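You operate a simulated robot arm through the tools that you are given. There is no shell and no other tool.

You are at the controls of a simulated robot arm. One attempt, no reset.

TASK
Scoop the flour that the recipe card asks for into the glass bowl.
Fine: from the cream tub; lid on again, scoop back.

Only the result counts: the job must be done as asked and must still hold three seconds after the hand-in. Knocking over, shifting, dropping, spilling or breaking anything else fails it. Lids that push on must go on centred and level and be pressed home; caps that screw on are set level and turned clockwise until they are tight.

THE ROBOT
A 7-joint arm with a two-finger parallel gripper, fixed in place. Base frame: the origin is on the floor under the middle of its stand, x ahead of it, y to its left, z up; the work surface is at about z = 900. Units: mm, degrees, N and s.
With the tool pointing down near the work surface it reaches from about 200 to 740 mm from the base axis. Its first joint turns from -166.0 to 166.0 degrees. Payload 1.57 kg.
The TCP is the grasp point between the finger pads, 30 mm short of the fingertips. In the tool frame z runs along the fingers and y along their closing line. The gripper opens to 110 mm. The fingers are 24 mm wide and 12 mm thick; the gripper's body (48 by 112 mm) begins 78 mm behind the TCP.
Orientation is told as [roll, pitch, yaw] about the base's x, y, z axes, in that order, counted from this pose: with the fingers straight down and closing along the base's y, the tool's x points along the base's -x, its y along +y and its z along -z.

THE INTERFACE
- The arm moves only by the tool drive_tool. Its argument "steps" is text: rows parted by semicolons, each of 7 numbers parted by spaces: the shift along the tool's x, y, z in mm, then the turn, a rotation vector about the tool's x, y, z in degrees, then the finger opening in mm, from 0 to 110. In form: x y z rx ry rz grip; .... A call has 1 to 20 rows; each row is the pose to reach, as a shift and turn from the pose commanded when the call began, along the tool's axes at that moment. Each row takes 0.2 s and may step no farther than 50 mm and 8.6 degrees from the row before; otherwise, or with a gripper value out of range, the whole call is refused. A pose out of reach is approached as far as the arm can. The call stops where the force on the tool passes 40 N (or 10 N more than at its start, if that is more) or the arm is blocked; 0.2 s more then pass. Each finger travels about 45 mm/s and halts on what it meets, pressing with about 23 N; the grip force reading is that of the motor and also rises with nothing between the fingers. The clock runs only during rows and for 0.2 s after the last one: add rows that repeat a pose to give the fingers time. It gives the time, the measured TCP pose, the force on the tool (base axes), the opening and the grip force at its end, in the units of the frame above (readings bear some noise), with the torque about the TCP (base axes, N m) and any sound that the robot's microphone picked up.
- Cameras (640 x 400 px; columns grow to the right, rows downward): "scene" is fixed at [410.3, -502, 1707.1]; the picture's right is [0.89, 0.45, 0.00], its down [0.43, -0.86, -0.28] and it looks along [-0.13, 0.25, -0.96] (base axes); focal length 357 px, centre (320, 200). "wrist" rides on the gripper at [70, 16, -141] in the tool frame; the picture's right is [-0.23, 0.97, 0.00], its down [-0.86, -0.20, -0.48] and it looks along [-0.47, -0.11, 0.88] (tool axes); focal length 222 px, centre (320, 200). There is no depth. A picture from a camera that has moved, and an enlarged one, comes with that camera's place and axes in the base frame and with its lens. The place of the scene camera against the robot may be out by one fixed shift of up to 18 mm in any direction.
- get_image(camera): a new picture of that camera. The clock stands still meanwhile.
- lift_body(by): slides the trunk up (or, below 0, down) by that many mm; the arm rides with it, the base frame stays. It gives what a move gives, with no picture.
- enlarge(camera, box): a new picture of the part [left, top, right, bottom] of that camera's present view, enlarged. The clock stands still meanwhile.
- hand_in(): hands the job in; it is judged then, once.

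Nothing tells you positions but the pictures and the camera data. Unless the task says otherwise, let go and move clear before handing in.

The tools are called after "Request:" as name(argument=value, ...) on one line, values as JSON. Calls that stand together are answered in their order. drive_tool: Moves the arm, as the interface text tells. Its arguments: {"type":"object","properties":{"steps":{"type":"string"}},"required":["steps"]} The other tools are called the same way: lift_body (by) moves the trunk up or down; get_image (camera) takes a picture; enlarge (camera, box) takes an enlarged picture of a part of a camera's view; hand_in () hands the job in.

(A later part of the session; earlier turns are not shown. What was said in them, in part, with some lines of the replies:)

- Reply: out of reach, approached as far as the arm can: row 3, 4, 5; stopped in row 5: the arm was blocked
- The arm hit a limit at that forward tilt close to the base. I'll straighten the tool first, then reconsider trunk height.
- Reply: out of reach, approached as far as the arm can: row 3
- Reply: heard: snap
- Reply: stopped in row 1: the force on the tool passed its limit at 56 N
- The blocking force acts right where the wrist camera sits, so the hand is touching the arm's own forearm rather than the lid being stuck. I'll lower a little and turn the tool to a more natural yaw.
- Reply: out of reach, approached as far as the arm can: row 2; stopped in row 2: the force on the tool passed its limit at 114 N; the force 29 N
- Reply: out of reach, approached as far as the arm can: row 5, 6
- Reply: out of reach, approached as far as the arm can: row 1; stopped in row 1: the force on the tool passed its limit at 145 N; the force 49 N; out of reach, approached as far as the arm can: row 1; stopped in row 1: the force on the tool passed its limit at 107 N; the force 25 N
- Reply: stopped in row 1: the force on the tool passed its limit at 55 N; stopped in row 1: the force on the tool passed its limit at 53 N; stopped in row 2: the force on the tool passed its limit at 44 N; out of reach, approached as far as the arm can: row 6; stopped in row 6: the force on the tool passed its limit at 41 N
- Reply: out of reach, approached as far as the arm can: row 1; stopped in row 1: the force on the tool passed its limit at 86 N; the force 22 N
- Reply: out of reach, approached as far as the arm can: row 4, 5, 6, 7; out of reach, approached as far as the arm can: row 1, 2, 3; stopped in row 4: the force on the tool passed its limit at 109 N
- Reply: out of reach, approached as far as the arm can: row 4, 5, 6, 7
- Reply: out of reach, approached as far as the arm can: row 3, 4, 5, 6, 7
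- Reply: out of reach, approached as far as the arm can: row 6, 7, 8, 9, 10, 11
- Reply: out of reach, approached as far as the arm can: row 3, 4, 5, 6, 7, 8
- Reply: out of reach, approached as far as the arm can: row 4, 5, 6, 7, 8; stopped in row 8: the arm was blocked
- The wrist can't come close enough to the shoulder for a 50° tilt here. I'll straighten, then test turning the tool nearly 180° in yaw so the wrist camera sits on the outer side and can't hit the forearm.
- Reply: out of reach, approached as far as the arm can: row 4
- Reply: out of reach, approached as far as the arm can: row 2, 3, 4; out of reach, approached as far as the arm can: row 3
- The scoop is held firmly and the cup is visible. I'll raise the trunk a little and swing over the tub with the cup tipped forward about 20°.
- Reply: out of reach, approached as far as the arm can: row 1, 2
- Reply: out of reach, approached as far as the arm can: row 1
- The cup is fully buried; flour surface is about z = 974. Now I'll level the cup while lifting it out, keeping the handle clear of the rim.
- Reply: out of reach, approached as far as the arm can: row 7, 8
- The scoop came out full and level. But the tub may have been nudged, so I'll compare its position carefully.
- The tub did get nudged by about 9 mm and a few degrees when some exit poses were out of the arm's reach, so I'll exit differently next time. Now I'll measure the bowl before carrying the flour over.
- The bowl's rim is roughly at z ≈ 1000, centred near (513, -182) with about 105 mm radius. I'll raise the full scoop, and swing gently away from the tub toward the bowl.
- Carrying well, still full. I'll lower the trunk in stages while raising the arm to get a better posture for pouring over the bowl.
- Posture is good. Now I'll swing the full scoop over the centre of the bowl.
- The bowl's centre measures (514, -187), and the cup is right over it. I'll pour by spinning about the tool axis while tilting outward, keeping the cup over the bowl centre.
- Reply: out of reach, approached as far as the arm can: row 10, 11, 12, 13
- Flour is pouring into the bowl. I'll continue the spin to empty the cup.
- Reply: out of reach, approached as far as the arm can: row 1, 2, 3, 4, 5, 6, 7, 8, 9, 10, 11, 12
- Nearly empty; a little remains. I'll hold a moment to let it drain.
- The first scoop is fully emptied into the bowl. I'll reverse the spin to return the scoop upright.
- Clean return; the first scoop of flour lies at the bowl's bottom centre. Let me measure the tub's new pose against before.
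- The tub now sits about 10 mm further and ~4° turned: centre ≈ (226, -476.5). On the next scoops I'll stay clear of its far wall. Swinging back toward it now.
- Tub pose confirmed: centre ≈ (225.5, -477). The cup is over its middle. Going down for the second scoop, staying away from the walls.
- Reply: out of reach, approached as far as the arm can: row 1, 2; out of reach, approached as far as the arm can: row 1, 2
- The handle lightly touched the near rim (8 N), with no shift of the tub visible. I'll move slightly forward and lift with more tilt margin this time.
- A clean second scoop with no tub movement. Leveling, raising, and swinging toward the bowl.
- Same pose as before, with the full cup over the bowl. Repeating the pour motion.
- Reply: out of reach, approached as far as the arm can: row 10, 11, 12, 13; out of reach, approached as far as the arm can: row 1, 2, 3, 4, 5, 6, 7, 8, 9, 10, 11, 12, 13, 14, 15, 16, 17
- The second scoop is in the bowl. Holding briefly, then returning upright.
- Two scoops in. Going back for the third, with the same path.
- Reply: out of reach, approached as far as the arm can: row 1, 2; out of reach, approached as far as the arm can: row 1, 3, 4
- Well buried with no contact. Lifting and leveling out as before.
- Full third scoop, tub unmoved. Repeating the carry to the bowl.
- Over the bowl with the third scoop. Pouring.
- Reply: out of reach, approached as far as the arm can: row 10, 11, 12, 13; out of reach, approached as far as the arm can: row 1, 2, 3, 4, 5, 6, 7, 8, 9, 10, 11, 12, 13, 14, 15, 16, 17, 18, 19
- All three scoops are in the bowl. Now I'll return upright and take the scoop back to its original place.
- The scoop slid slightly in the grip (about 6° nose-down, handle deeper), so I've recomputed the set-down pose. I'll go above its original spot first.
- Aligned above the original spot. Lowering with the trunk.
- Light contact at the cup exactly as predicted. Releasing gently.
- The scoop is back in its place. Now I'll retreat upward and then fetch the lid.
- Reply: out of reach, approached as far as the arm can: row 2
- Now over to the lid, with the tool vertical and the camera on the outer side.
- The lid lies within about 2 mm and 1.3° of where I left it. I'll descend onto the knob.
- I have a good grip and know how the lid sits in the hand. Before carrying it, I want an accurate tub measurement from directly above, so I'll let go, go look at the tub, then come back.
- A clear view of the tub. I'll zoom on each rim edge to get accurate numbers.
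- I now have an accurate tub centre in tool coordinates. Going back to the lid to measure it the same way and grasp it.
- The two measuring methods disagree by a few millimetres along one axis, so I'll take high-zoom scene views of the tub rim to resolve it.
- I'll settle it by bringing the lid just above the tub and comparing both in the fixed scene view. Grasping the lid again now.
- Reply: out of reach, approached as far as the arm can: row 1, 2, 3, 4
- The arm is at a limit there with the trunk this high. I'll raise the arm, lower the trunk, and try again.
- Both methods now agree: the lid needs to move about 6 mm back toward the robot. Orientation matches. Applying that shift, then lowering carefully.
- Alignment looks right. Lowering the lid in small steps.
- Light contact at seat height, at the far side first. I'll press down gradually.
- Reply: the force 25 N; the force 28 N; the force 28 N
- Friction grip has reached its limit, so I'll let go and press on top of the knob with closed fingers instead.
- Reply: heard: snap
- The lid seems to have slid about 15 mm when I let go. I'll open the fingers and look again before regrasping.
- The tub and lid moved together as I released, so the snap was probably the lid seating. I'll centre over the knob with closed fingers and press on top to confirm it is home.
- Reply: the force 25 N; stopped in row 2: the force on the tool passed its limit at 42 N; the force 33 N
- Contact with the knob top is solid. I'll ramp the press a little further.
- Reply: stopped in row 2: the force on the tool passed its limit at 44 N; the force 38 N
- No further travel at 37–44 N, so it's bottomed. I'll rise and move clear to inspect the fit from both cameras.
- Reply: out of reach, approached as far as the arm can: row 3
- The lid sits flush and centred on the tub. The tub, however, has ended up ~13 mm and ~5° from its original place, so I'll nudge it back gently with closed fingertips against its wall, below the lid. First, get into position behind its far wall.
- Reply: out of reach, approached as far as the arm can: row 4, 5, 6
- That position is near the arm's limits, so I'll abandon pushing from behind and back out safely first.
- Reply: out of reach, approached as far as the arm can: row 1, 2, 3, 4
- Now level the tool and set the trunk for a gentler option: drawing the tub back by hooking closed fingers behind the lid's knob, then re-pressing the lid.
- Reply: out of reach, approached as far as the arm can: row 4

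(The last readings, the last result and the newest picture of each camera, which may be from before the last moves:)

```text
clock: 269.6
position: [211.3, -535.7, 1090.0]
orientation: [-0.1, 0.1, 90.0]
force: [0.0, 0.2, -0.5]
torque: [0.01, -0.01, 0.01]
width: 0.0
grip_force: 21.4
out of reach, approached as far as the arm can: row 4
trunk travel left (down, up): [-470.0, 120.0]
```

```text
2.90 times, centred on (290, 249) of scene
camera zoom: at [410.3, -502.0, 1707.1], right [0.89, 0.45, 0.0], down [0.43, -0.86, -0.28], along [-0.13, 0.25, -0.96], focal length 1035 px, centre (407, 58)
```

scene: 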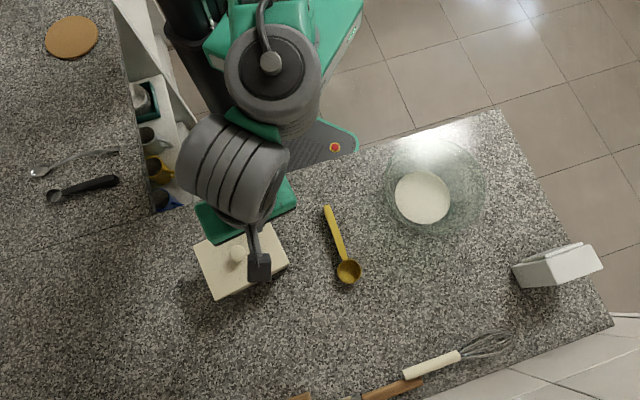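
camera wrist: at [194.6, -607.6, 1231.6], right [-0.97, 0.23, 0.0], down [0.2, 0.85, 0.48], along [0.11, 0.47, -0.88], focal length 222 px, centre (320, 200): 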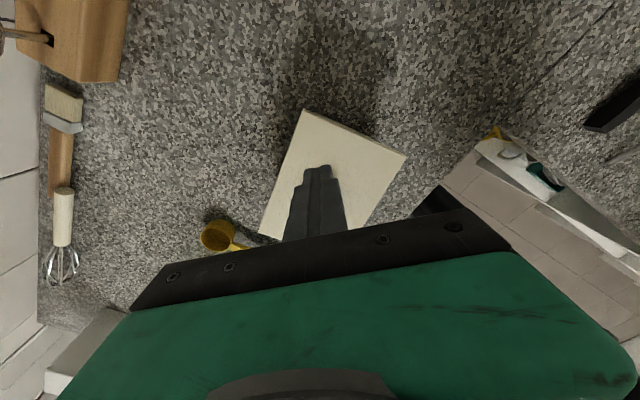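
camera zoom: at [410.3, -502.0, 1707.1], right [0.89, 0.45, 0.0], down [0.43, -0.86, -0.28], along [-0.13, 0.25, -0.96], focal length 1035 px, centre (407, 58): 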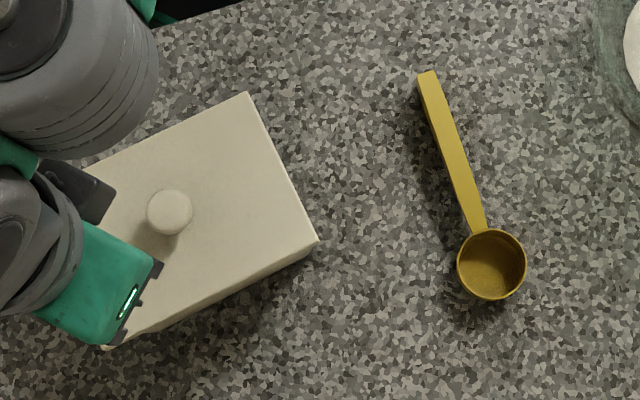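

Request:
drive_tool(steps="0 0 15 0 0 0 0; 0 0 30 0 0 0 0; 0 0 45 0 0 0 0; 0 0 52 0 0 0 0; 0 0 52 0 0 0 0")

Request:
enlarge(camera="scene", box=[190, 215, 302, 300])

Request:
get_image(camera="wrist")

```text
clock: 270.8
position: [212.7, -534.0, 1037.5]
orientation: [-0.1, 0.0, 90.1]
force: [-0.4, 0.7, 0.1]
torque: [0.0, 0.0, -0.01]
width: 0.0
grip_force: 21.8
trunk travel left (down, up): [-470.0, 120.0]
```

```text
4.71 times, centred on (246, 258) of scene
camera zoom: at [410.3, -502.0, 1707.1], right [0.89, 0.45, 0.0], down [0.43, -0.86, -0.28], along [-0.13, 0.25, -0.96], focal length 1681 px, centre (668, -71)
```

zoom: 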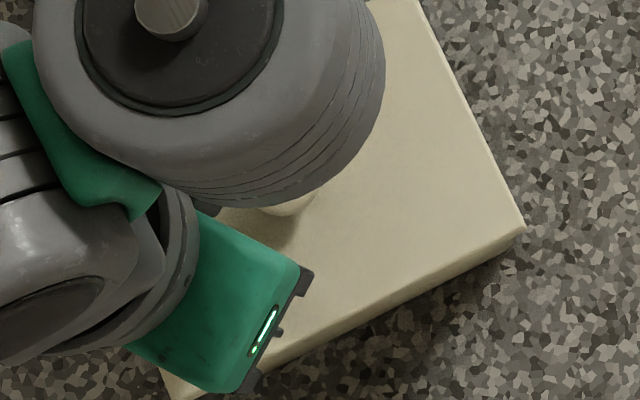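

```text
taken
camera wrist: at [195.9, -605.7, 1178.5], right [-0.97, 0.23, 0.0], down [0.2, 0.86, 0.48], along [0.11, 0.47, -0.88], focal length 222 px, centre (320, 200)
```

wrist: 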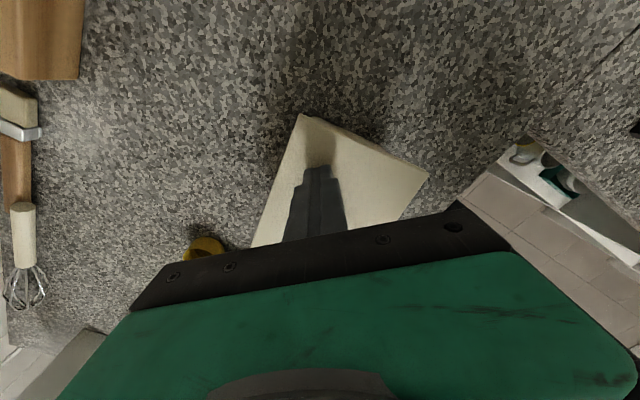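

Fingers are behind the knob, just above the lid. Moving toward it slowly.

Request:
drive_tool(steps="-6 0 0 0 0 0 0; -12 0 0 0 0 0 0; -16 0 0 0 0 0 0; -18 0 0 0 0 0 0; -18 0 0 0 0 0 0")

Request:
drive_tool(steps="-1 0 0 0 0 0 0; -2 0 0 0 0 0 0; -3 0 0 0 0 0 0; -3 0 0 0 0 0 0")

Request:
drive_tool(steps="-1 0 0 0 0 0 0; -2 0 0 0 0 0 0; -3 0 0 0 0 0 0; -3 0 0 0 0 0 0")

```text
clock: 272.0
position: [213.2, -515.4, 1037.4]
orientation: [0.0, 0.0, 90.1]
force: [-0.3, 0.2, 0.1]
torque: [0.0, 0.0, -0.01]
width: 0.0
grip_force: 20.9
trunk travel left (down, up): [-470.0, 120.0]
```

```text
clock: 273.0
position: [211.8, -513.0, 1038.6]
orientation: [-0.2, 0.0, 90.1]
force: [-0.1, -0.6, 0.2]
torque: [-0.02, 0.01, 0.02]
width: 0.1
grip_force: 21.1
trunk travel left (down, up): [-470.0, 120.0]
```

```text
clock: 274.0
position: [211.4, -511.3, 1038.6]
orientation: [0.0, 0.0, 90.1]
force: [0.0, 1.3, 0.0]
torque: [0.0, -0.01, 0.03]
width: 0.2
grip_force: 21.2
trunk travel left (down, up): [-470.0, 120.0]
```

Request:
drive_tool(steps="-1 0 0 0 0 0 0; -2 0 0 0 0 0 0; -3 0 0 0 0 0 0; -3 0 0 0 0 0 0")

Request:
drive_tool(steps="-1 0 0 0 0 0 0; -2 0 0 0 0 0 0; -3 0 0 0 0 0 0; -3 0 0 0 0 0 0")

Request:
enlarge(camera="scene", box=[180, 180, 400, 318])

```text
clock: 275.0
position: [212.1, -509.3, 1037.8]
orientation: [-0.1, 0.0, 90.1]
force: [-1.3, -1.6, 1.7]
torque: [0.01, 0.01, 0.03]
width: 0.0
grip_force: 21.5
trunk travel left (down, up): [-470.0, 120.0]
```

```text
clock: 276.0
position: [211.8, -505.6, 1037.6]
orientation: [-0.2, 0.0, 90.0]
force: [-0.8, -1.1, 1.1]
torque: [0.02, 0.01, 0.04]
width: 0.0
grip_force: 21.0
trunk travel left (down, up): [-470.0, 120.0]
```

```text
2.90 times, centred on (290, 249) of scene
camera zoom: at [410.3, -502.0, 1707.1], right [0.89, 0.45, 0.0], down [0.43, -0.86, -0.28], along [-0.13, 0.25, -0.96], focal length 1035 px, centre (407, 58)
```

zoom: 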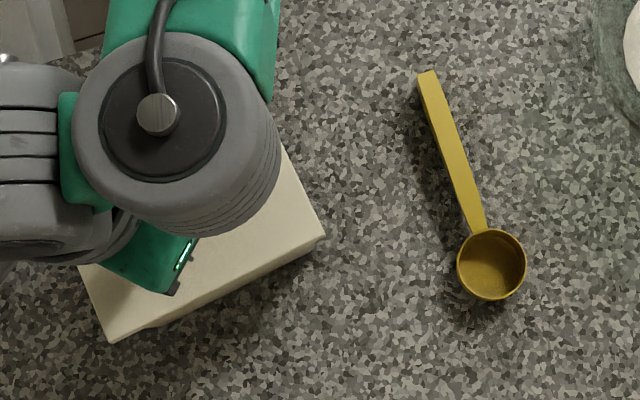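

Request:
enlarge(camera="scene", box=[190, 255, 254, 303])

Request:
enlarge(camera="scene", box=[240, 235, 304, 283])

```text
8.33 times, centred on (222, 279) of scene
camera zoom: at [410.3, -502.0, 1707.1], right [0.89, 0.45, 0.0], down [0.43, -0.86, -0.28], along [-0.13, 0.25, -0.96], focal length 2977 px, centre (1137, -458)
```

zoom: 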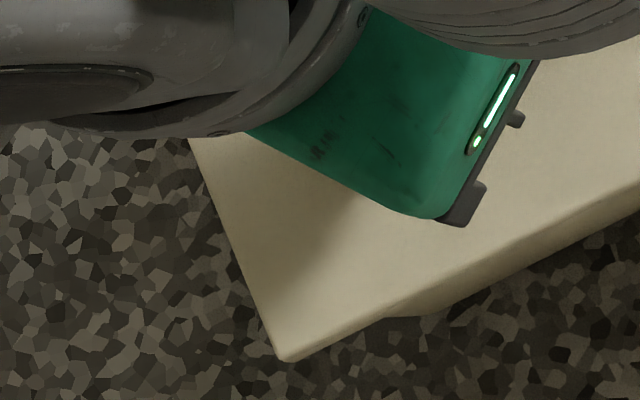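

```text
8.33 times, centred on (272, 259) of scene
camera zoom: at [410.3, -502.0, 1707.1], right [0.89, 0.45, 0.0], down [0.43, -0.86, -0.28], along [-0.13, 0.25, -0.96], focal length 2977 px, centre (720, -292)
```

zoom: 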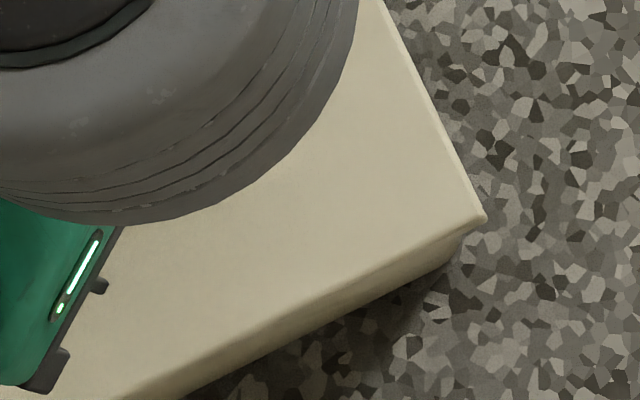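

The tub is following smoothly with tiny force. A bit more.

Request:
drive_tool(steps="-1 0 0 0 0 0 0; -2 0 0 0 0 0 0; -3 0 0 0 0 0 0; -4 0 0 0 0 0 0; -4 0 0 0 0 0 0")

Request:
drive_tool(steps="-1 0 0 0 0 0 0; -2 0 0 0 0 0 0; -3 0 0 0 0 0 0; -3 0 0 0 0 0 0")

Request:
enlarge(camera="scene", box=[180, 180, 400, 318])

Request:
enlarge(camera="scene", box=[190, 255, 254, 303])

Request:
enlarge(camera="scene", box=[240, 235, 304, 283])

```text
clock: 277.2
position: [212.3, -502.0, 1038.5]
orientation: [-0.1, 0.1, 90.2]
force: [-0.4, -0.1, -0.7]
torque: [-0.03, -0.02, -0.01]
width: 0.2
grip_force: 21.2
trunk travel left (down, up): [-470.0, 120.0]
```

```text
clock: 278.2
position: [211.7, -499.3, 1038.2]
orientation: [0.0, 0.0, 90.1]
force: [-0.8, -3.3, -0.1]
torque: [0.02, 0.03, -0.01]
width: 0.2
grip_force: 21.7
trunk travel left (down, up): [-470.0, 120.0]
heard: snap
```

```text
2.90 times, centred on (290, 249) of scene
camera zoom: at [410.3, -502.0, 1707.1], right [0.89, 0.45, 0.0], down [0.43, -0.86, -0.28], along [-0.13, 0.25, -0.96], focal length 1035 px, centre (407, 58)
```

zoom: 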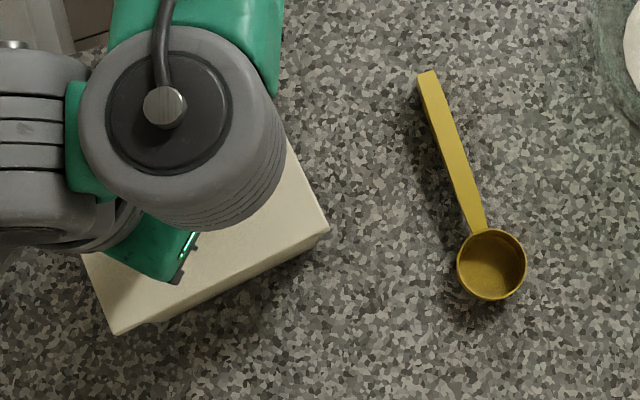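

```text
8.33 times, centred on (222, 279) of scene
camera zoom: at [410.3, -502.0, 1707.1], right [0.89, 0.45, 0.0], down [0.43, -0.86, -0.28], along [-0.13, 0.25, -0.96], focal length 2977 px, centre (1137, -458)
```

zoom: 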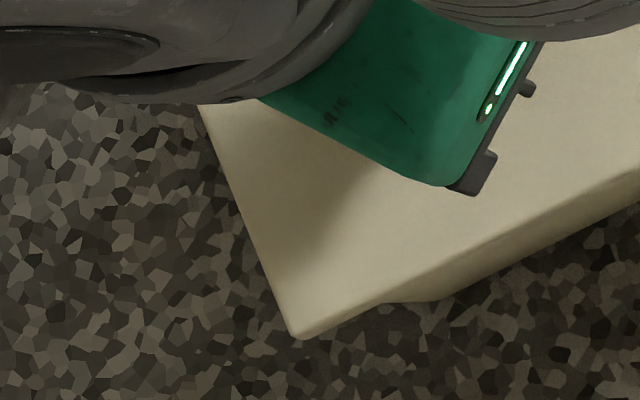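

```text
8.33 times, centred on (272, 259) of scene
camera zoom: at [410.3, -502.0, 1707.1], right [0.89, 0.45, 0.0], down [0.43, -0.86, -0.28], along [-0.13, 0.25, -0.96], focal length 2977 px, centre (720, -292)
```

zoom: 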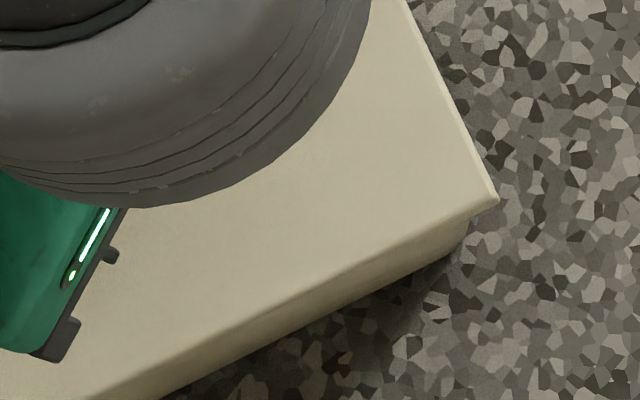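

I heard a snap, and the lid has shifted on the tub, while the tub itself is now within about 6 mm of its original place. I'll back off and look, then reseat the lid properly.

Request:
drive_tool(steps="5 0 0 0 0 0 0; 15 0 0 0 0 0 0; 25 0 -20 0 0 0 0; 25 0 -55 0 0 0 20; 25 0 -80 0 0 0 60; 25 0 -80 0 0 0 80; 25 0 -80 0 0 0 80")

Request:
drive_tool(steps="-15 -20 -10 0 0 -7.6 80; -30 -50 -20 0 0 -15.3 80; -45 -80 -30 0 0 -22.9 80; -60 -110 -40 0 0 -30.6 80; -75 -130 -40 0 0 -38.2 80; -90 -150 -40 0 0 -45.9 80; -105 -160 -40 0 0 -53 80; -105 -160 -40 0 0 -53 80")

Request:
get_image(camera="wrist")

Request:
get_image(camera="scene")

```text
clock: 279.8
position: [211.7, -523.3, 1119.7]
orientation: [-0.2, 0.0, 90.1]
force: [0.1, -0.7, 0.5]
torque: [0.02, -0.01, 0.01]
width: 80.0
grip_force: 0.0
trunk travel left (down, up): [-470.0, 120.0]
heard: snap
```

```text
clock: 281.6
position: [371.1, -416.7, 1159.0]
orientation: [0.1, 0.1, 143.1]
force: [-0.4, -0.2, -0.6]
torque: [-0.03, 0.02, 0.03]
width: 79.9
grip_force: 0.1
out of reach, approached as far as the arm can: row 2, 3
trunk travel left (down, up): [-470.0, 120.0]
```

```text
taken
camera wrist: at [417.1, -474.7, 1300.5], right [-0.77, -0.64, 0.0], down [-0.57, 0.67, 0.48], along [-0.31, 0.37, -0.88], focal length 222 px, centre (320, 200)
```

wrist: 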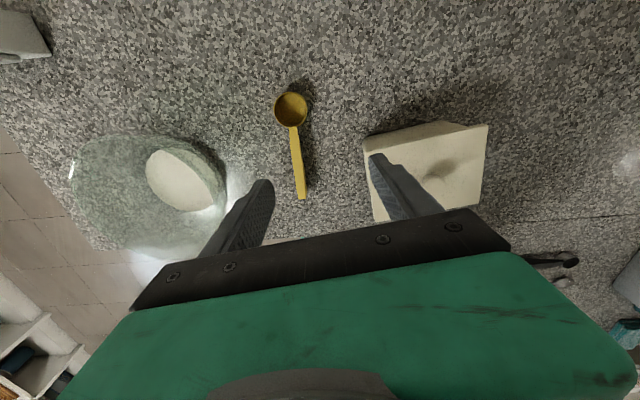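

```text
taken
```

scene: 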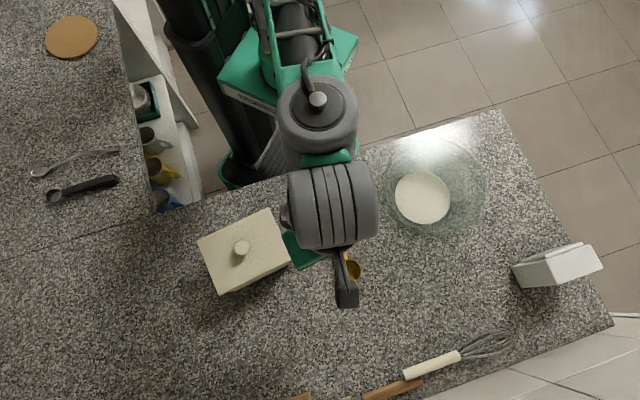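

Request:
enlarge(camera="scene", box=[180, 180, 400, 318])

Request:
enlarge(camera="scene", box=[190, 245, 254, 297])

Request:
enlarge(camera="scene", box=[240, 225, 304, 277])

Request:
enlarge(camera="wrist", box=[350, 110, 500, 230])

```text
2.90 times, centred on (290, 249) of scene
camera zoom: at [410.3, -502.0, 1707.1], right [0.89, 0.45, 0.0], down [0.43, -0.86, -0.28], along [-0.13, 0.25, -0.96], focal length 1035 px, centre (407, 58)
```

zoom: 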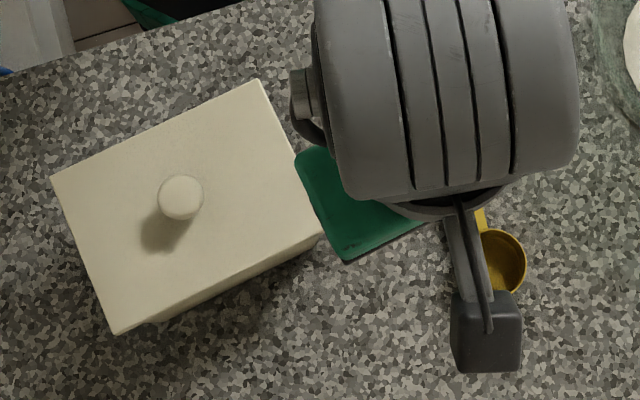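

```text
7.69 times, centred on (222, 271) of scene
camera zoom: at [410.3, -502.0, 1707.1], right [0.89, 0.45, 0.0], down [0.43, -0.86, -0.28], along [-0.13, 0.25, -0.96], focal length 2748 px, centre (1074, -346)
```

zoom: 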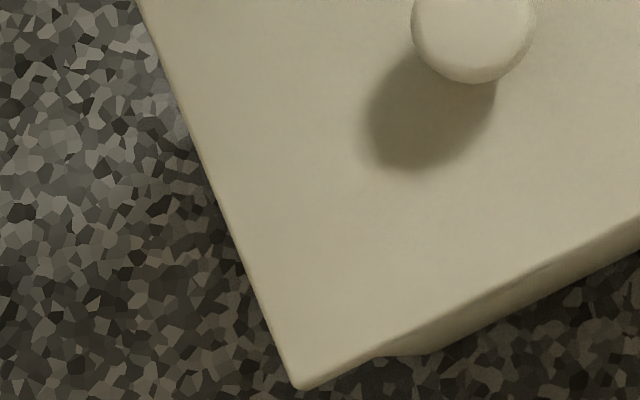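

```text
7.69 times, centred on (272, 251) of scene
camera zoom: at [410.3, -502.0, 1707.1], right [0.89, 0.45, 0.0], down [0.43, -0.86, -0.28], along [-0.13, 0.25, -0.96], focal length 2748 px, centre (689, -192)
```

zoom: 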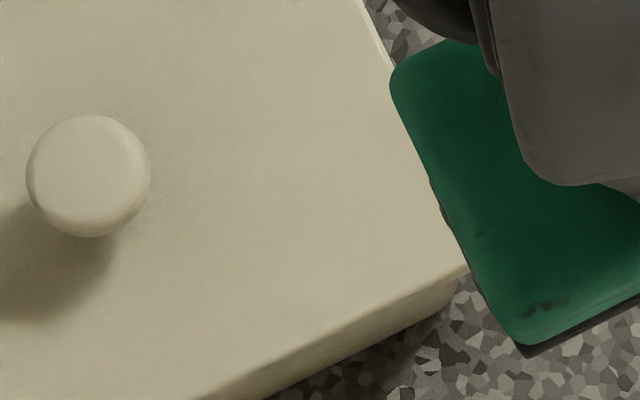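

```text
3.33 times, centred on (425, 170) of wrist
camera zoom: at [417.1, -474.7, 1300.5], right [-0.77, -0.64, 0.0], down [-0.57, 0.67, 0.48], along [-0.31, 0.37, -0.88], focal length 740 px, centre (-30, 300)
```

zoom: 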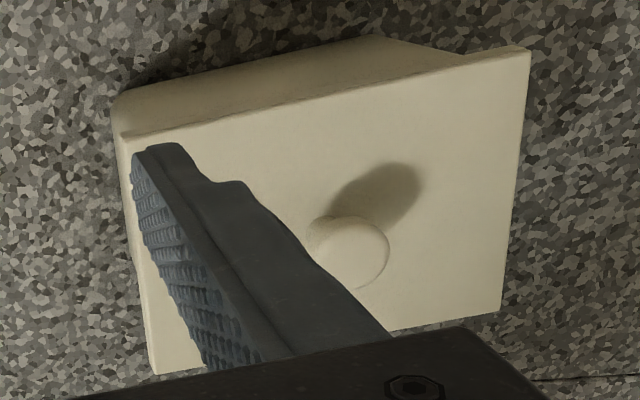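

Request:
drive_tool(steps="-15.3 23.7 0 0 0 0 60; -30.7 47.3 0 0 0 0 40; -46 71 10 0 0 0 20; -61.4 94.7 20 0 0 0 0; -76.7 118.3 30 0 0 0 0; -92.1 142 40 0 0 0 0; -92.1 142 40 0 0 0 0")

Request:
get_image(camera="wrist")

Request:
enlarge(camera="wrist", box=[220, 50, 420, 220])

```text
clock: 283.2
position: [213.4, -476.9, 1118.9]
orientation: [0.0, 0.1, 143.0]
force: [-0.4, 0.6, 0.1]
torque: [-0.02, 0.01, -0.01]
width: 0.0
grip_force: 21.7
trunk travel left (down, up): [-470.0, 120.0]
```

```text
taken
camera wrist: at [258.8, -532.5, 1260.2], right [-0.77, -0.64, 0.0], down [-0.56, 0.67, 0.48], along [-0.31, 0.37, -0.88], focal length 222 px, centre (320, 200)
```

wrist: 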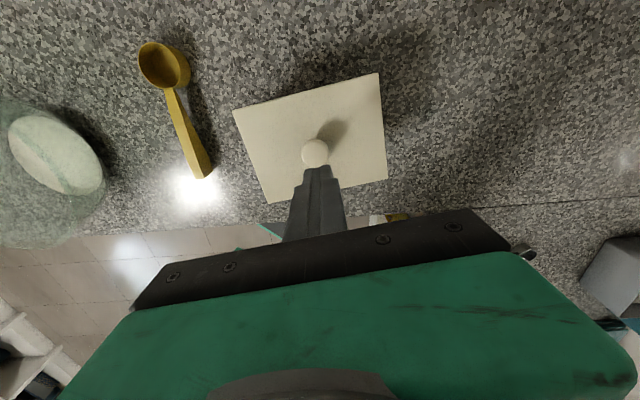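

```text
2.35 times, centred on (320, 135) of wrist
camera zoom: at [258.8, -532.5, 1260.2], right [-0.77, -0.64, 0.0], down [-0.56, 0.67, 0.48], along [-0.31, 0.37, -0.88], focal length 523 px, centre (320, 353)
```

zoom: 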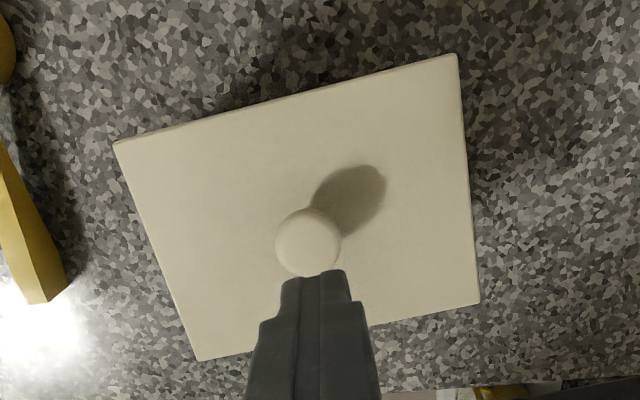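

The knob is nearly under the tool. I'll press the lid down again from the top.

Request:
drive_tool(steps="0 -2 15 0 0 0 0; 0 -4 30 0 0 0 0; 0 -4.2 45 0 0 0 0; 0 -4.2 51 0 0 0 0; 0 -4.2 51 0 0 0 0")

Request:
get_image(camera="wrist")

Request:
drive_tool(steps="0 0 1 0 0 0 0; 0 0 2 0 0 0 0; 0 0 3 0 0 0 0; 0 0 3 0 0 0 0")

```text
clock: 284.4
position: [216.9, -472.5, 1066.4]
orientation: [-0.1, 0.2, 143.1]
force: [-0.6, -0.3, 0.2]
torque: [-0.01, -0.03, 0.03]
width: 0.0
grip_force: 21.0
trunk travel left (down, up): [-470.0, 120.0]
```

```text
taken
camera wrist: at [261.6, -530.3, 1208.3], right [-0.77, -0.64, 0.0], down [-0.56, 0.67, 0.48], along [-0.31, 0.37, -0.88], focal length 222 px, centre (320, 200)
```

wrist: 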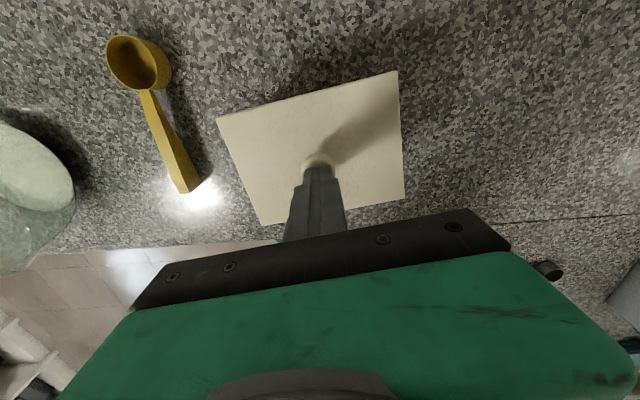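

```text
clock: 285.4
position: [215.4, -473.0, 1063.6]
orientation: [0.0, 0.0, 143.1]
force: [0.5, -1.5, 3.5]
torque: [-0.01, -0.05, -0.01]
width: 0.0
grip_force: 20.9
trunk travel left (down, up): [-470.0, 120.0]
```

Contact at the same height as before, so the lid is at seat level. Pressing home.

Request:
drive_tool(steps="0 0 0.8 0 0 0 0; 0 0 1.6 0 0 0 0; 0 0 1.6 0 0 0 0")

Request:
drive_tool(steps="0 0 0.7 0 0 0 0; 0 0 1.4 0 0 0 0; 0 0 1.4 0 0 0 0")

Request:
drive_tool(steps="0 0 0.6 0 0 0 0; 0 0 1.2 0 0 0 0; 0 0 1.2 0 0 0 0")

Request:
enlarge(camera="scene", box=[190, 215, 302, 300])

```text
clock: 286.2
position: [214.0, -473.1, 1063.9]
orientation: [-0.1, 0.2, 143.1]
force: [1.3, -2.8, 13.8]
torque: [-0.05, -0.01, 0.03]
width: 0.1
grip_force: 21.5
trunk travel left (down, up): [-470.0, 120.0]
```

```text
clock: 287.0
position: [214.0, -472.8, 1063.4]
orientation: [0.1, 0.4, 143.1]
force: [1.8, -10.1, 32.2]
torque: [-0.27, 0.0, 0.0]
width: 0.0
grip_force: 20.6
trunk travel left (down, up): [-470.0, 120.0]
```

```text
clock: 287.6
position: [215.6, -473.2, 1064.6]
orientation: [0.2, 0.6, 143.0]
force: [-2.3, 0.5, 10.6]
torque: [0.13, 0.13, -0.06]
width: 0.0
grip_force: 21.6
trunk travel left (down, up): [-470.0, 120.0]
stopped in row 3: the force on the tool passed its limit at 44 N (the readings are from after the stop); the commanded pose is now the measured one
```

```text
4.71 times, centred on (246, 258) of scene
camera zoom: at [410.3, -502.0, 1707.1], right [0.89, 0.45, 0.0], down [0.43, -0.86, -0.28], along [-0.13, 0.25, -0.96], focal length 1681 px, centre (668, -71)
```

zoom: 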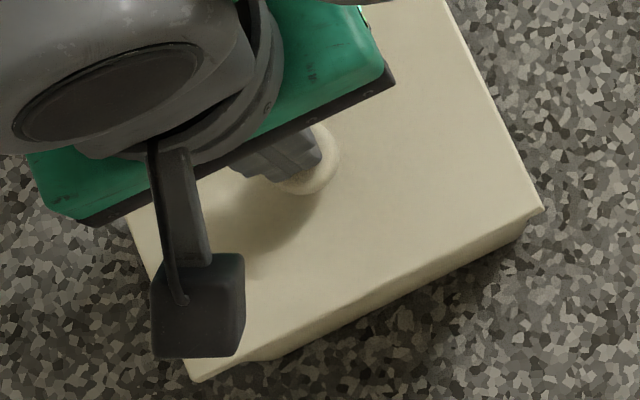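

The lid is firmly home (44 N without further movement). I'll retract straight up and move clear for a final inspection.

Request:
drive_tool(steps="0 0 -5 -0.2 -0.6 0 0; 0 0 -25 -0.2 -0.6 0 0; 0 0 -55 -0.2 -0.6 0 0; 0 0 -85 -0.2 -0.6 0 0; 0 0 -85 -0.2 -0.6 0 0")

Request:
drive_tool(steps="-20 -20 0 0 0 0 0; -40 -45 0 0 0 0 0; -60 -75 0 0 0 0 0; -80 -105 0 0 0 0 0; -100 -135 0 0 0 0 0; -120 -160 0 0 0 0 0; -120 -160 0 0 0 0 0")

Request:
get_image(camera="scene")

Request:
enlarge(camera="scene", box=[180, 180, 400, 318])

Request:
enlarge(camera="scene", box=[190, 245, 254, 297])

Request:
enlarge(camera="scene", box=[240, 225, 304, 277])

```text
clock: 288.9
position: [213.9, -473.0, 1144.7]
orientation: [0.0, 0.0, 143.1]
force: [0.1, 0.7, 0.1]
torque: [0.02, 0.0, 0.03]
width: 0.0
grip_force: 21.4
out of reach, approached as far as the arm can: row 4
trunk travel left (down, up): [-470.0, 120.0]
```

```text
clock: 290.4
position: [215.9, -273.8, 1147.0]
orientation: [0.3, -0.2, 143.0]
force: [0.5, 0.1, 0.2]
torque: [-0.01, 0.01, 0.04]
width: 0.2
grip_force: 21.1
trunk travel left (down, up): [-470.0, 120.0]
```

```text
taken
```

scene: 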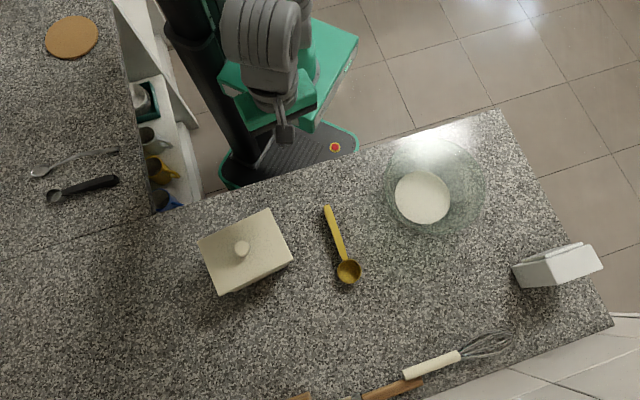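

```text
2.90 times, centred on (290, 249) of scene
camera zoom: at [410.3, -502.0, 1707.1], right [0.89, 0.45, 0.0], down [0.43, -0.86, -0.28], along [-0.13, 0.25, -0.96], focal length 1035 px, centre (407, 58)
```

zoom: 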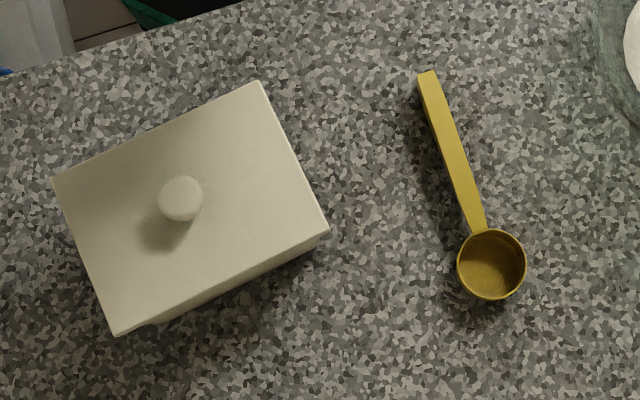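

```text
7.69 times, centred on (222, 271) of scene
camera zoom: at [410.3, -502.0, 1707.1], right [0.89, 0.45, 0.0], down [0.43, -0.86, -0.28], along [-0.13, 0.25, -0.96], focal length 2748 px, centre (1074, -346)
```

zoom: 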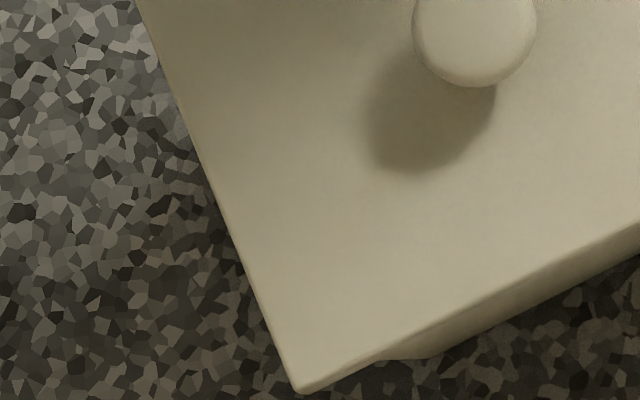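

```text
7.69 times, centred on (272, 251) of scene
camera zoom: at [410.3, -502.0, 1707.1], right [0.89, 0.45, 0.0], down [0.43, -0.86, -0.28], along [-0.13, 0.25, -0.96], focal length 2748 px, centre (689, -192)
```

zoom: 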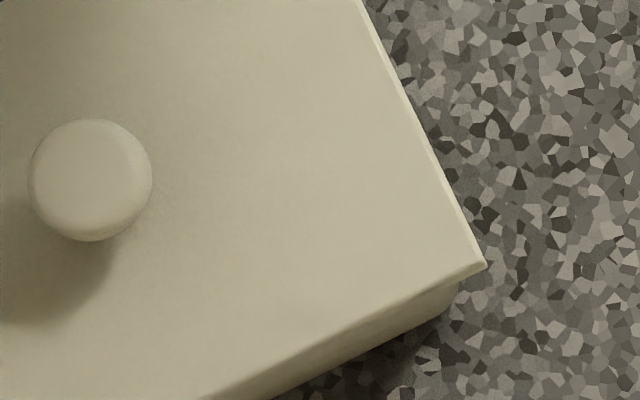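

Everything looks in place; the lid may be ~2–3 mm off-centre in the pull direction. I'll give the knob a small, careful nudge back the other way, then press once more. First, position on the robot side of the knob.

Request:
drive_tool(steps="20 25 0 0 0 7.6 0; 38 50 0 0 0 15.2 0; 56 75 0 0 0 22.8 0; 74 95 0 0 0 30.4 0; 88 112 0 0 0 38 0; 96 124 0 0 0 45.6 0; 96 124 0 0 0 53 0; 96 124 0 0 0 53 0")

Request:
get_image(camera="wrist")

Request:
get_image(camera="scene")

```text
clock: 292.2
position: [216.5, -429.6, 1145.8]
orientation: [0.3, 0.1, 89.9]
force: [0.0, 0.0, -0.1]
torque: [-0.01, -0.05, 0.0]
width: 0.3
grip_force: 21.3
trunk travel left (down, up): [-470.0, 120.0]
```

```text
taken
camera wrist: at [201.1, -501.0, 1287.6], right [-0.97, 0.23, 0.01], down [0.2, 0.86, 0.48], along [0.1, 0.46, -0.88], focal length 222 px, centre (320, 200)
```

wrist: 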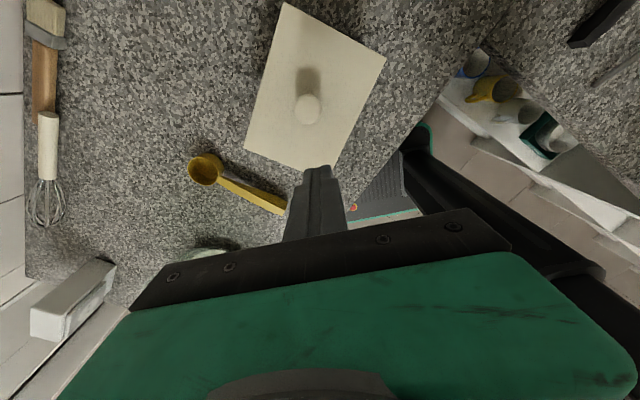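

```text
taken
```

scene: 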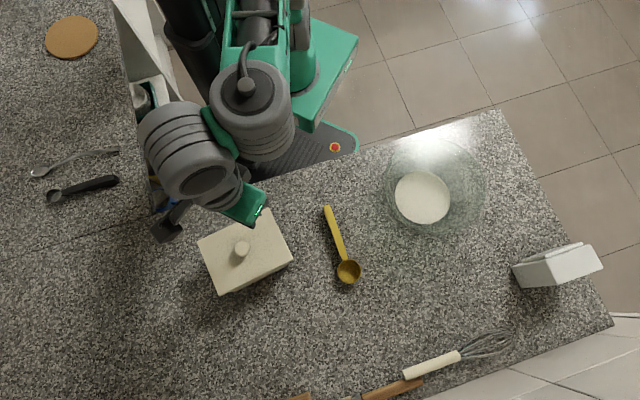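

Request:
drive_tool(steps="0 0 30 0.3 0 0 0; 0 0 60 0.3 0 0 0; 0 0 90 0.3 0 0 0; 0 0 108 0.3 0 0 0; 0 0 108 0.3 0 0 0")

Request:
get_image(camera="wrist")

Request:
enlarge(camera="scene", box=[200, 200, 300, 300])

```text
clock: 293.4
position: [214.9, -429.8, 1036.7]
orientation: [0.1, 0.2, 90.0]
force: [0.3, 0.4, -0.1]
torque: [0.01, 0.02, -0.04]
width: 0.0
grip_force: 21.6
trunk travel left (down, up): [-470.0, 120.0]
```

```text
taken
camera wrist: at [199.1, -500.9, 1179.9], right [-0.97, 0.23, 0.0], down [0.2, 0.86, 0.48], along [0.11, 0.46, -0.88], focal length 222 px, centre (320, 200)
```

wrist: 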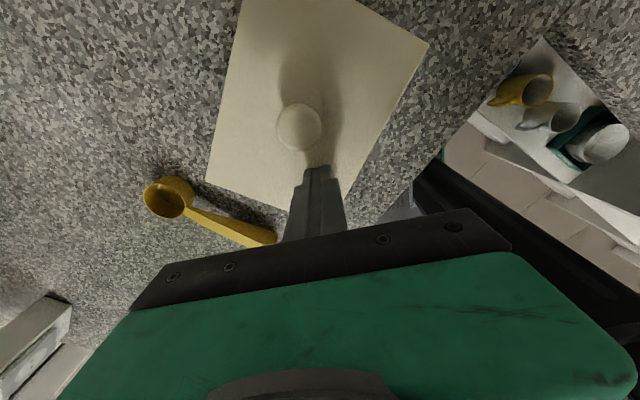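

```text
4.00 times, centred on (250, 250) of scene
camera zoom: at [410.3, -502.0, 1707.1], right [0.89, 0.45, 0.0], down [0.43, -0.86, -0.28], along [-0.13, 0.25, -0.96], focal length 1429 px, centre (600, 0)
```

zoom: 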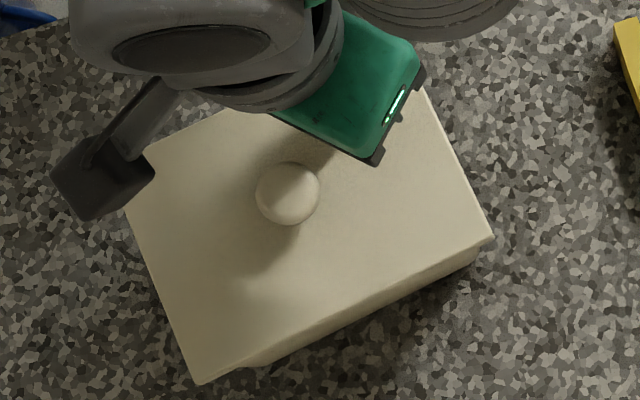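

Request:
drive_tool(steps="4 -2 0 0 0 0 0; 8 -4 0 0 0 0 0; 12 -5 0 0 0 0 0; 15 -5 0 0 0 0 0; 15 -5 0 0 0 0 0")

Request:
drive_tool(steps="0.7 0 0 0 0 0 0; 1.4 0 0 0 0 0 0; 2 0 0 0 0 0 0; 2 0 0 0 0 0 0")

Request:
enlarge(camera="scene", box=[200, 200, 300, 300])

Request:
get_image(camera="wrist")

```text
clock: 294.6
position: [222.5, -444.8, 1038.6]
orientation: [0.1, 0.2, 90.0]
force: [-0.6, 0.4, 0.5]
torque: [0.0, -0.01, -0.04]
width: 0.1
grip_force: 20.9
trunk travel left (down, up): [-470.0, 120.0]
```

```text
clock: 295.6
position: [223.2, -446.9, 1038.2]
orientation: [0.1, 0.2, 89.9]
force: [0.0, 0.8, 0.7]
torque: [0.01, 0.01, 0.01]
width: 0.0
grip_force: 21.1
trunk travel left (down, up): [-470.0, 120.0]
```

```text
4.00 times, centred on (250, 250) of scene
camera zoom: at [410.3, -502.0, 1707.1], right [0.89, 0.45, 0.0], down [0.43, -0.86, -0.28], along [-0.13, 0.25, -0.96], focal length 1429 px, centre (600, 0)
```

zoom: 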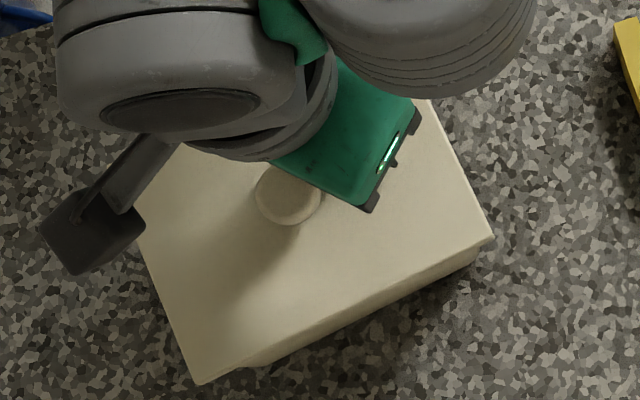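

```text
taken
camera wrist: at [206.6, -518.8, 1180.8], right [-0.97, 0.23, 0.0], down [0.2, 0.86, 0.48], along [0.11, 0.46, -0.88], focal length 222 px, centre (320, 200)
```

wrist: 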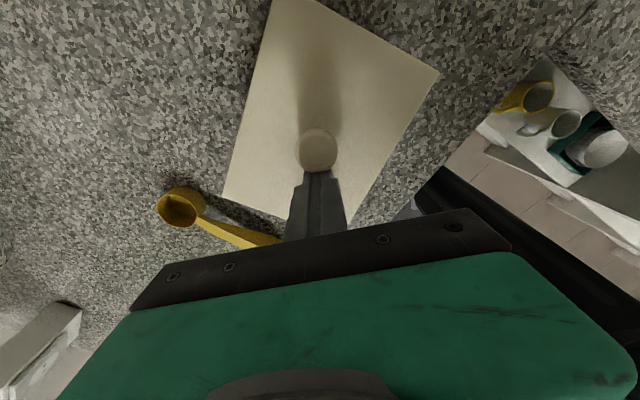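

Request:
drive_tool(steps="0.7 0 0 0 0 0 0; 1.4 0 0 0 0 0 0; 1.4 0 0 0 0 0 0")

Request:
enlarge(camera="scene", box=[240, 225, 304, 277])

Request:
drive_tool(steps="0.7 0 0 0 0 0 0; 1.4 0 0 0 0 0 0; 1.4 0 0 0 0 0 0")

Request:
enlarge(camera="scene", box=[240, 225, 304, 277])

```text
clock: 296.4
position: [221.7, -448.2, 1039.4]
orientation: [0.0, 0.2, 90.0]
force: [0.3, 1.0, 1.2]
torque: [-0.01, 0.01, 0.02]
width: 0.0
grip_force: 21.1
trunk travel left (down, up): [-470.0, 120.0]
```

```text
7.69 times, centred on (272, 251) of scene
camera zoom: at [410.3, -502.0, 1707.1], right [0.89, 0.45, 0.0], down [0.43, -0.86, -0.28], along [-0.13, 0.25, -0.96], focal length 2748 px, centre (689, -192)
```

zoom: 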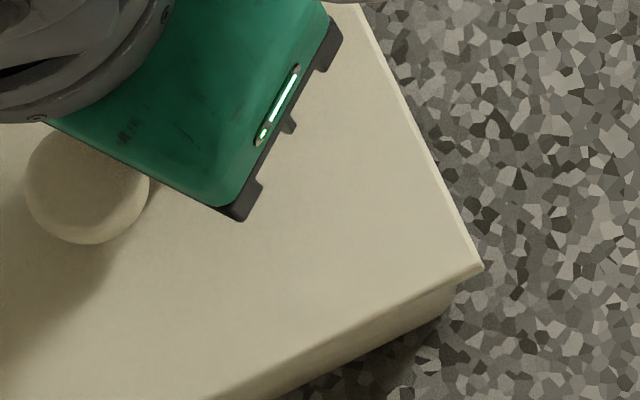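

```text
clock: 297.2
position: [222.2, -450.4, 1039.0]
orientation: [-0.1, 0.2, 90.0]
force: [1.0, 2.4, 0.9]
torque: [0.01, -0.01, 0.03]
width: 0.2
grip_force: 21.0
trunk travel left (down, up): [-470.0, 120.0]
```

```text
7.69 times, centred on (272, 251) of scene
camera zoom: at [410.3, -502.0, 1707.1], right [0.89, 0.45, 0.0], down [0.43, -0.86, -0.28], along [-0.13, 0.25, -0.96], focal length 2748 px, centre (689, -192)
```

zoom: 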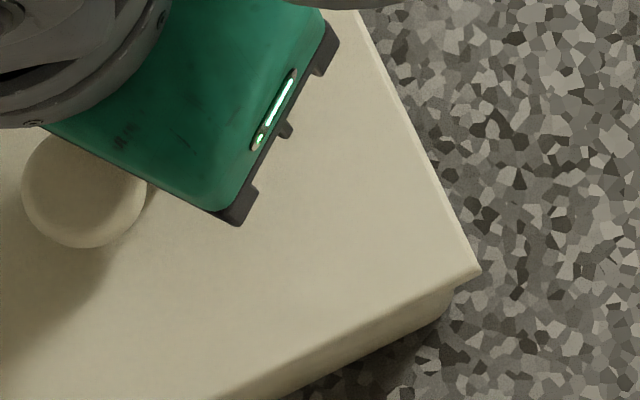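

The lid and tub move together, so the lid is engaged and there's nothing to re-centre. I'll back off now and leave it.

Request:
drive_tool(steps="-3 0 0 0 0 0 0; -10 0 0 0 0 0 0; -18 0 -5 0 0 0 0; -22 0 -40 0 0 0 0; -22 0 -80 0 0 0 0; -22 0 -110 0 0 0 0; -22 0 -110 0 0 0 0")

Request:
drive_tool(steps="-30 0 0 0 0 0 0; -60 0 0 0 0 0 0; -90 0 0 0 0 0 0; -120 0 0 0 0 0 0; -140 0 0 0 0 0 0; -140 0 0 0 0 0 0; -140 0 0 0 0 0 0")

Request:
get_image(camera="scene")

Request:
enlarge(camera="scene", box=[180, 180, 400, 318])

Request:
get_image(camera="wrist")

```text
clock: 298.9
position: [219.0, -428.7, 1147.8]
orientation: [0.1, 0.1, 90.0]
force: [-0.1, 1.2, -0.3]
torque: [-0.01, -0.01, -0.01]
width: 0.0
grip_force: 21.8
trunk travel left (down, up): [-470.0, 120.0]
```

```text
clock: 300.4
position: [224.6, -288.4, 1148.1]
orientation: [0.0, 0.1, 90.0]
force: [-0.4, 0.0, -1.2]
torque: [0.01, -0.02, 0.01]
width: 0.2
grip_force: 21.1
trunk travel left (down, up): [-470.0, 120.0]
```

```text
taken
```

scene: 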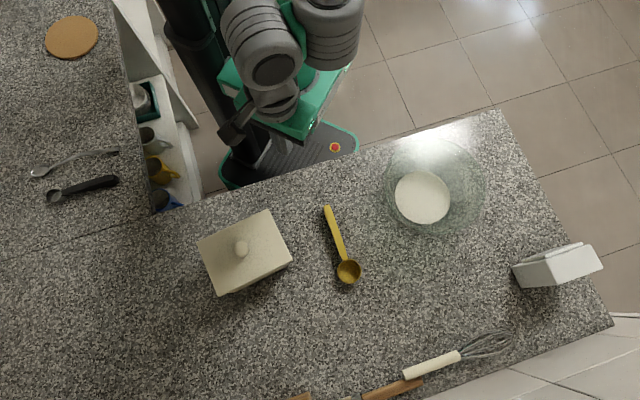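

```text
2.90 times, centred on (290, 249) of scene
camera zoom: at [410.3, -502.0, 1707.1], right [0.89, 0.45, 0.0], down [0.43, -0.86, -0.28], along [-0.13, 0.25, -0.96], focal length 1035 px, centre (407, 58)
```

zoom: 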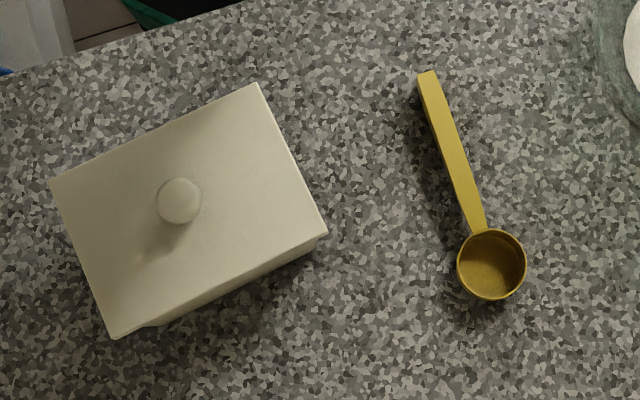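

```text
taken
camera wrist: at [207.4, -359.8, 1290.1], right [-0.97, 0.23, 0.0], down [0.2, 0.86, 0.48], along [0.11, 0.46, -0.88], focal length 222 px, centre (320, 200)
```

wrist: 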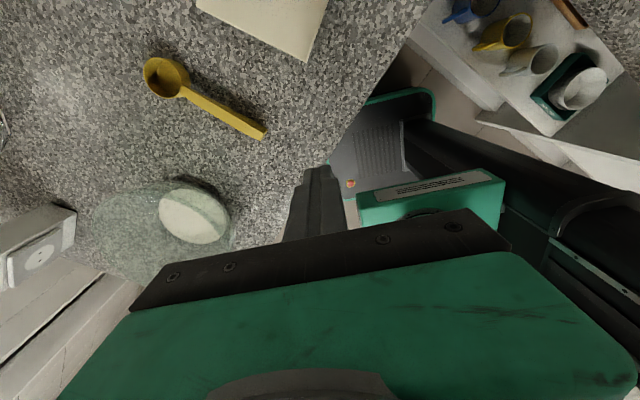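

All objects look in place. A last check for spilled flour around the bowl and along the path.

Request:
enlarge(camera="scene", box=[360, 110, 520, 260])

Request:
enlarge(camera="scene", box=[190, 195, 310, 305])

Request:
enlarge(camera="scene", box=[280, 290, 620, 400])

```text
2.67 times, centred on (440, 185) of scene
camera zoom: at [410.3, -502.0, 1707.1], right [0.89, 0.45, 0.0], down [0.43, -0.86, -0.28], along [-0.13, 0.25, -0.96], focal length 952 px, centre (0, 240)
```

zoom: 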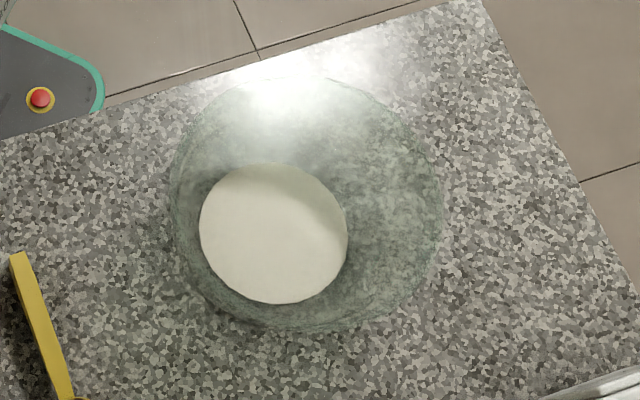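

```text
3.64 times, centred on (250, 250) of scene
camera zoom: at [410.3, -502.0, 1707.1], right [0.89, 0.45, 0.0], down [0.43, -0.86, -0.28], along [-0.13, 0.25, -0.96], focal length 1299 px, centre (574, 18)
```

zoom: 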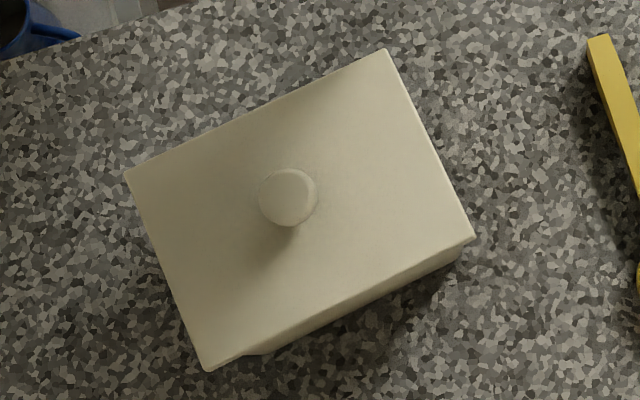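

```text
1.88 times, centred on (450, 345) of scene
camera zoom: at [410.3, -502.0, 1707.1], right [0.89, 0.45, 0.0], down [0.43, -0.86, -0.28], along [-0.13, 0.25, -0.96], focal length 672 px, centre (75, -73)
```

zoom: 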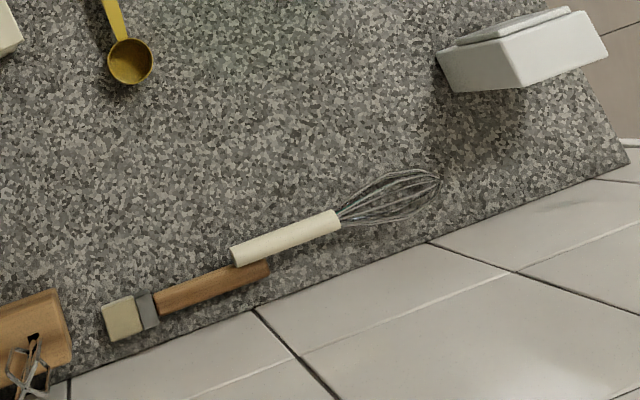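

I'd like to double-check the lid's centring from the side view I used earlier, for a like-for-like comparison.

Request:
drive_tool(steps="9.8 -12.1 -3.7 0 0 -7.5 0; 19.6 -24.2 -7.4 0 0 -15.1 0; 29.4 -36.3 -11 0 0 -22.7 0; 39.2 -48.3 -15 0 0 -30.2 0; 49 -60.4 -18.6 0 0 -37.8 0; 58.8 -72.5 -22.3 0 0 -45.3 0; 68.6 -84.6 -26 0 0 -52.9 0; 68.6 -84.6 -26 0 0 -52.9 0")

Request:
get_image(camera="wrist")

Request:
enlarge(camera="wrist", box=[345, 25, 515, 175])

```text
clock: 302.2
position: [305.6, -356.0, 1175.9]
orientation: [0.0, 0.1, 142.9]
force: [-0.4, -0.4, -0.3]
torque: [0.01, 0.01, -0.01]
width: 0.0
grip_force: 20.7
trunk travel left (down, up): [-470.0, 120.0]
```

```text
taken
camera wrist: at [352.1, -413.1, 1317.2], right [-0.77, -0.64, 0.0], down [-0.56, 0.68, 0.48], along [-0.31, 0.37, -0.88], focal length 222 px, centre (320, 200)
```

wrist: 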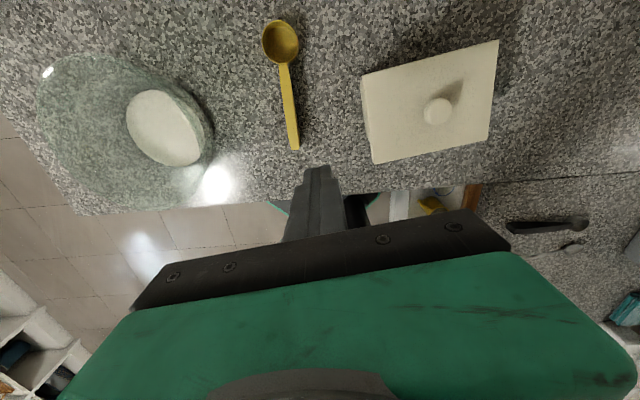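

```text
2.67 times, centred on (430, 100) of wrist
camera zoom: at [352.1, -413.1, 1317.2], right [-0.77, -0.64, 0.0], down [-0.56, 0.68, 0.48], along [-0.31, 0.37, -0.88], focal length 592 px, centre (27, 467)
```

zoom: 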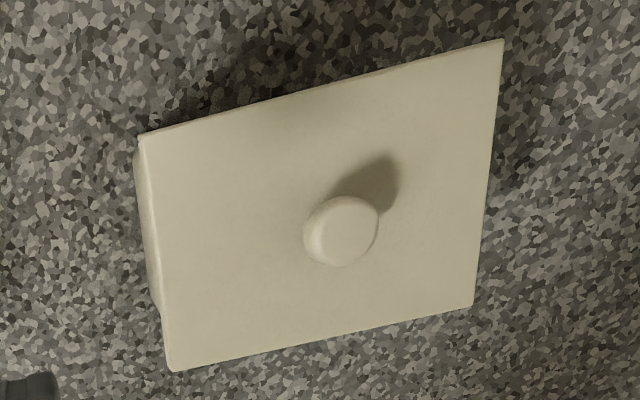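

Three scoops of flour are in the glass bowl, and the scoop is back in its place. The lid is on the tub and pressed down to its stop. The lid sits about 3 mm off-centre, and the tub is roughly 6 mm and 6° from where it started. I see no spills, nothing else has moved, and the arm is clear, so I'm handing in.

Request:
hand_in()

```text
The job is handed in.
```

I scooped the three scoops of flour that the card asks for from the cream tub into the glass bowl and handed the job in. The lid is back on the tub and the scoop is back where it lay, but two things ended up less exact than I wanted.

- **Flour:** The cup was full each time and looked empty after each pour. I saw no flour on the counter in the last pictures.
- **Scoop:** It lies within about 3 mm of its original place, with the handle pointing the same way.
- **Lid:** It is on the tub and pressed from the top with up to 44 N, and it did not sink any further. It sits about 3 mm off-centre on the tub. After a first good seating it shifted when I pulled the tub back by its knob. I pressed it down again but did not re-centre it. I cannot say for certain that it has clicked home.
- **Tub:** It moved while I worked. The scoop pushed it about 10 mm, and it shifted again by about 15 mm when I let go of the lid. I moved most of that back, so it now stands about 6 mm and 6° from where it started.

I saw no other object moved, knocked over or broken.
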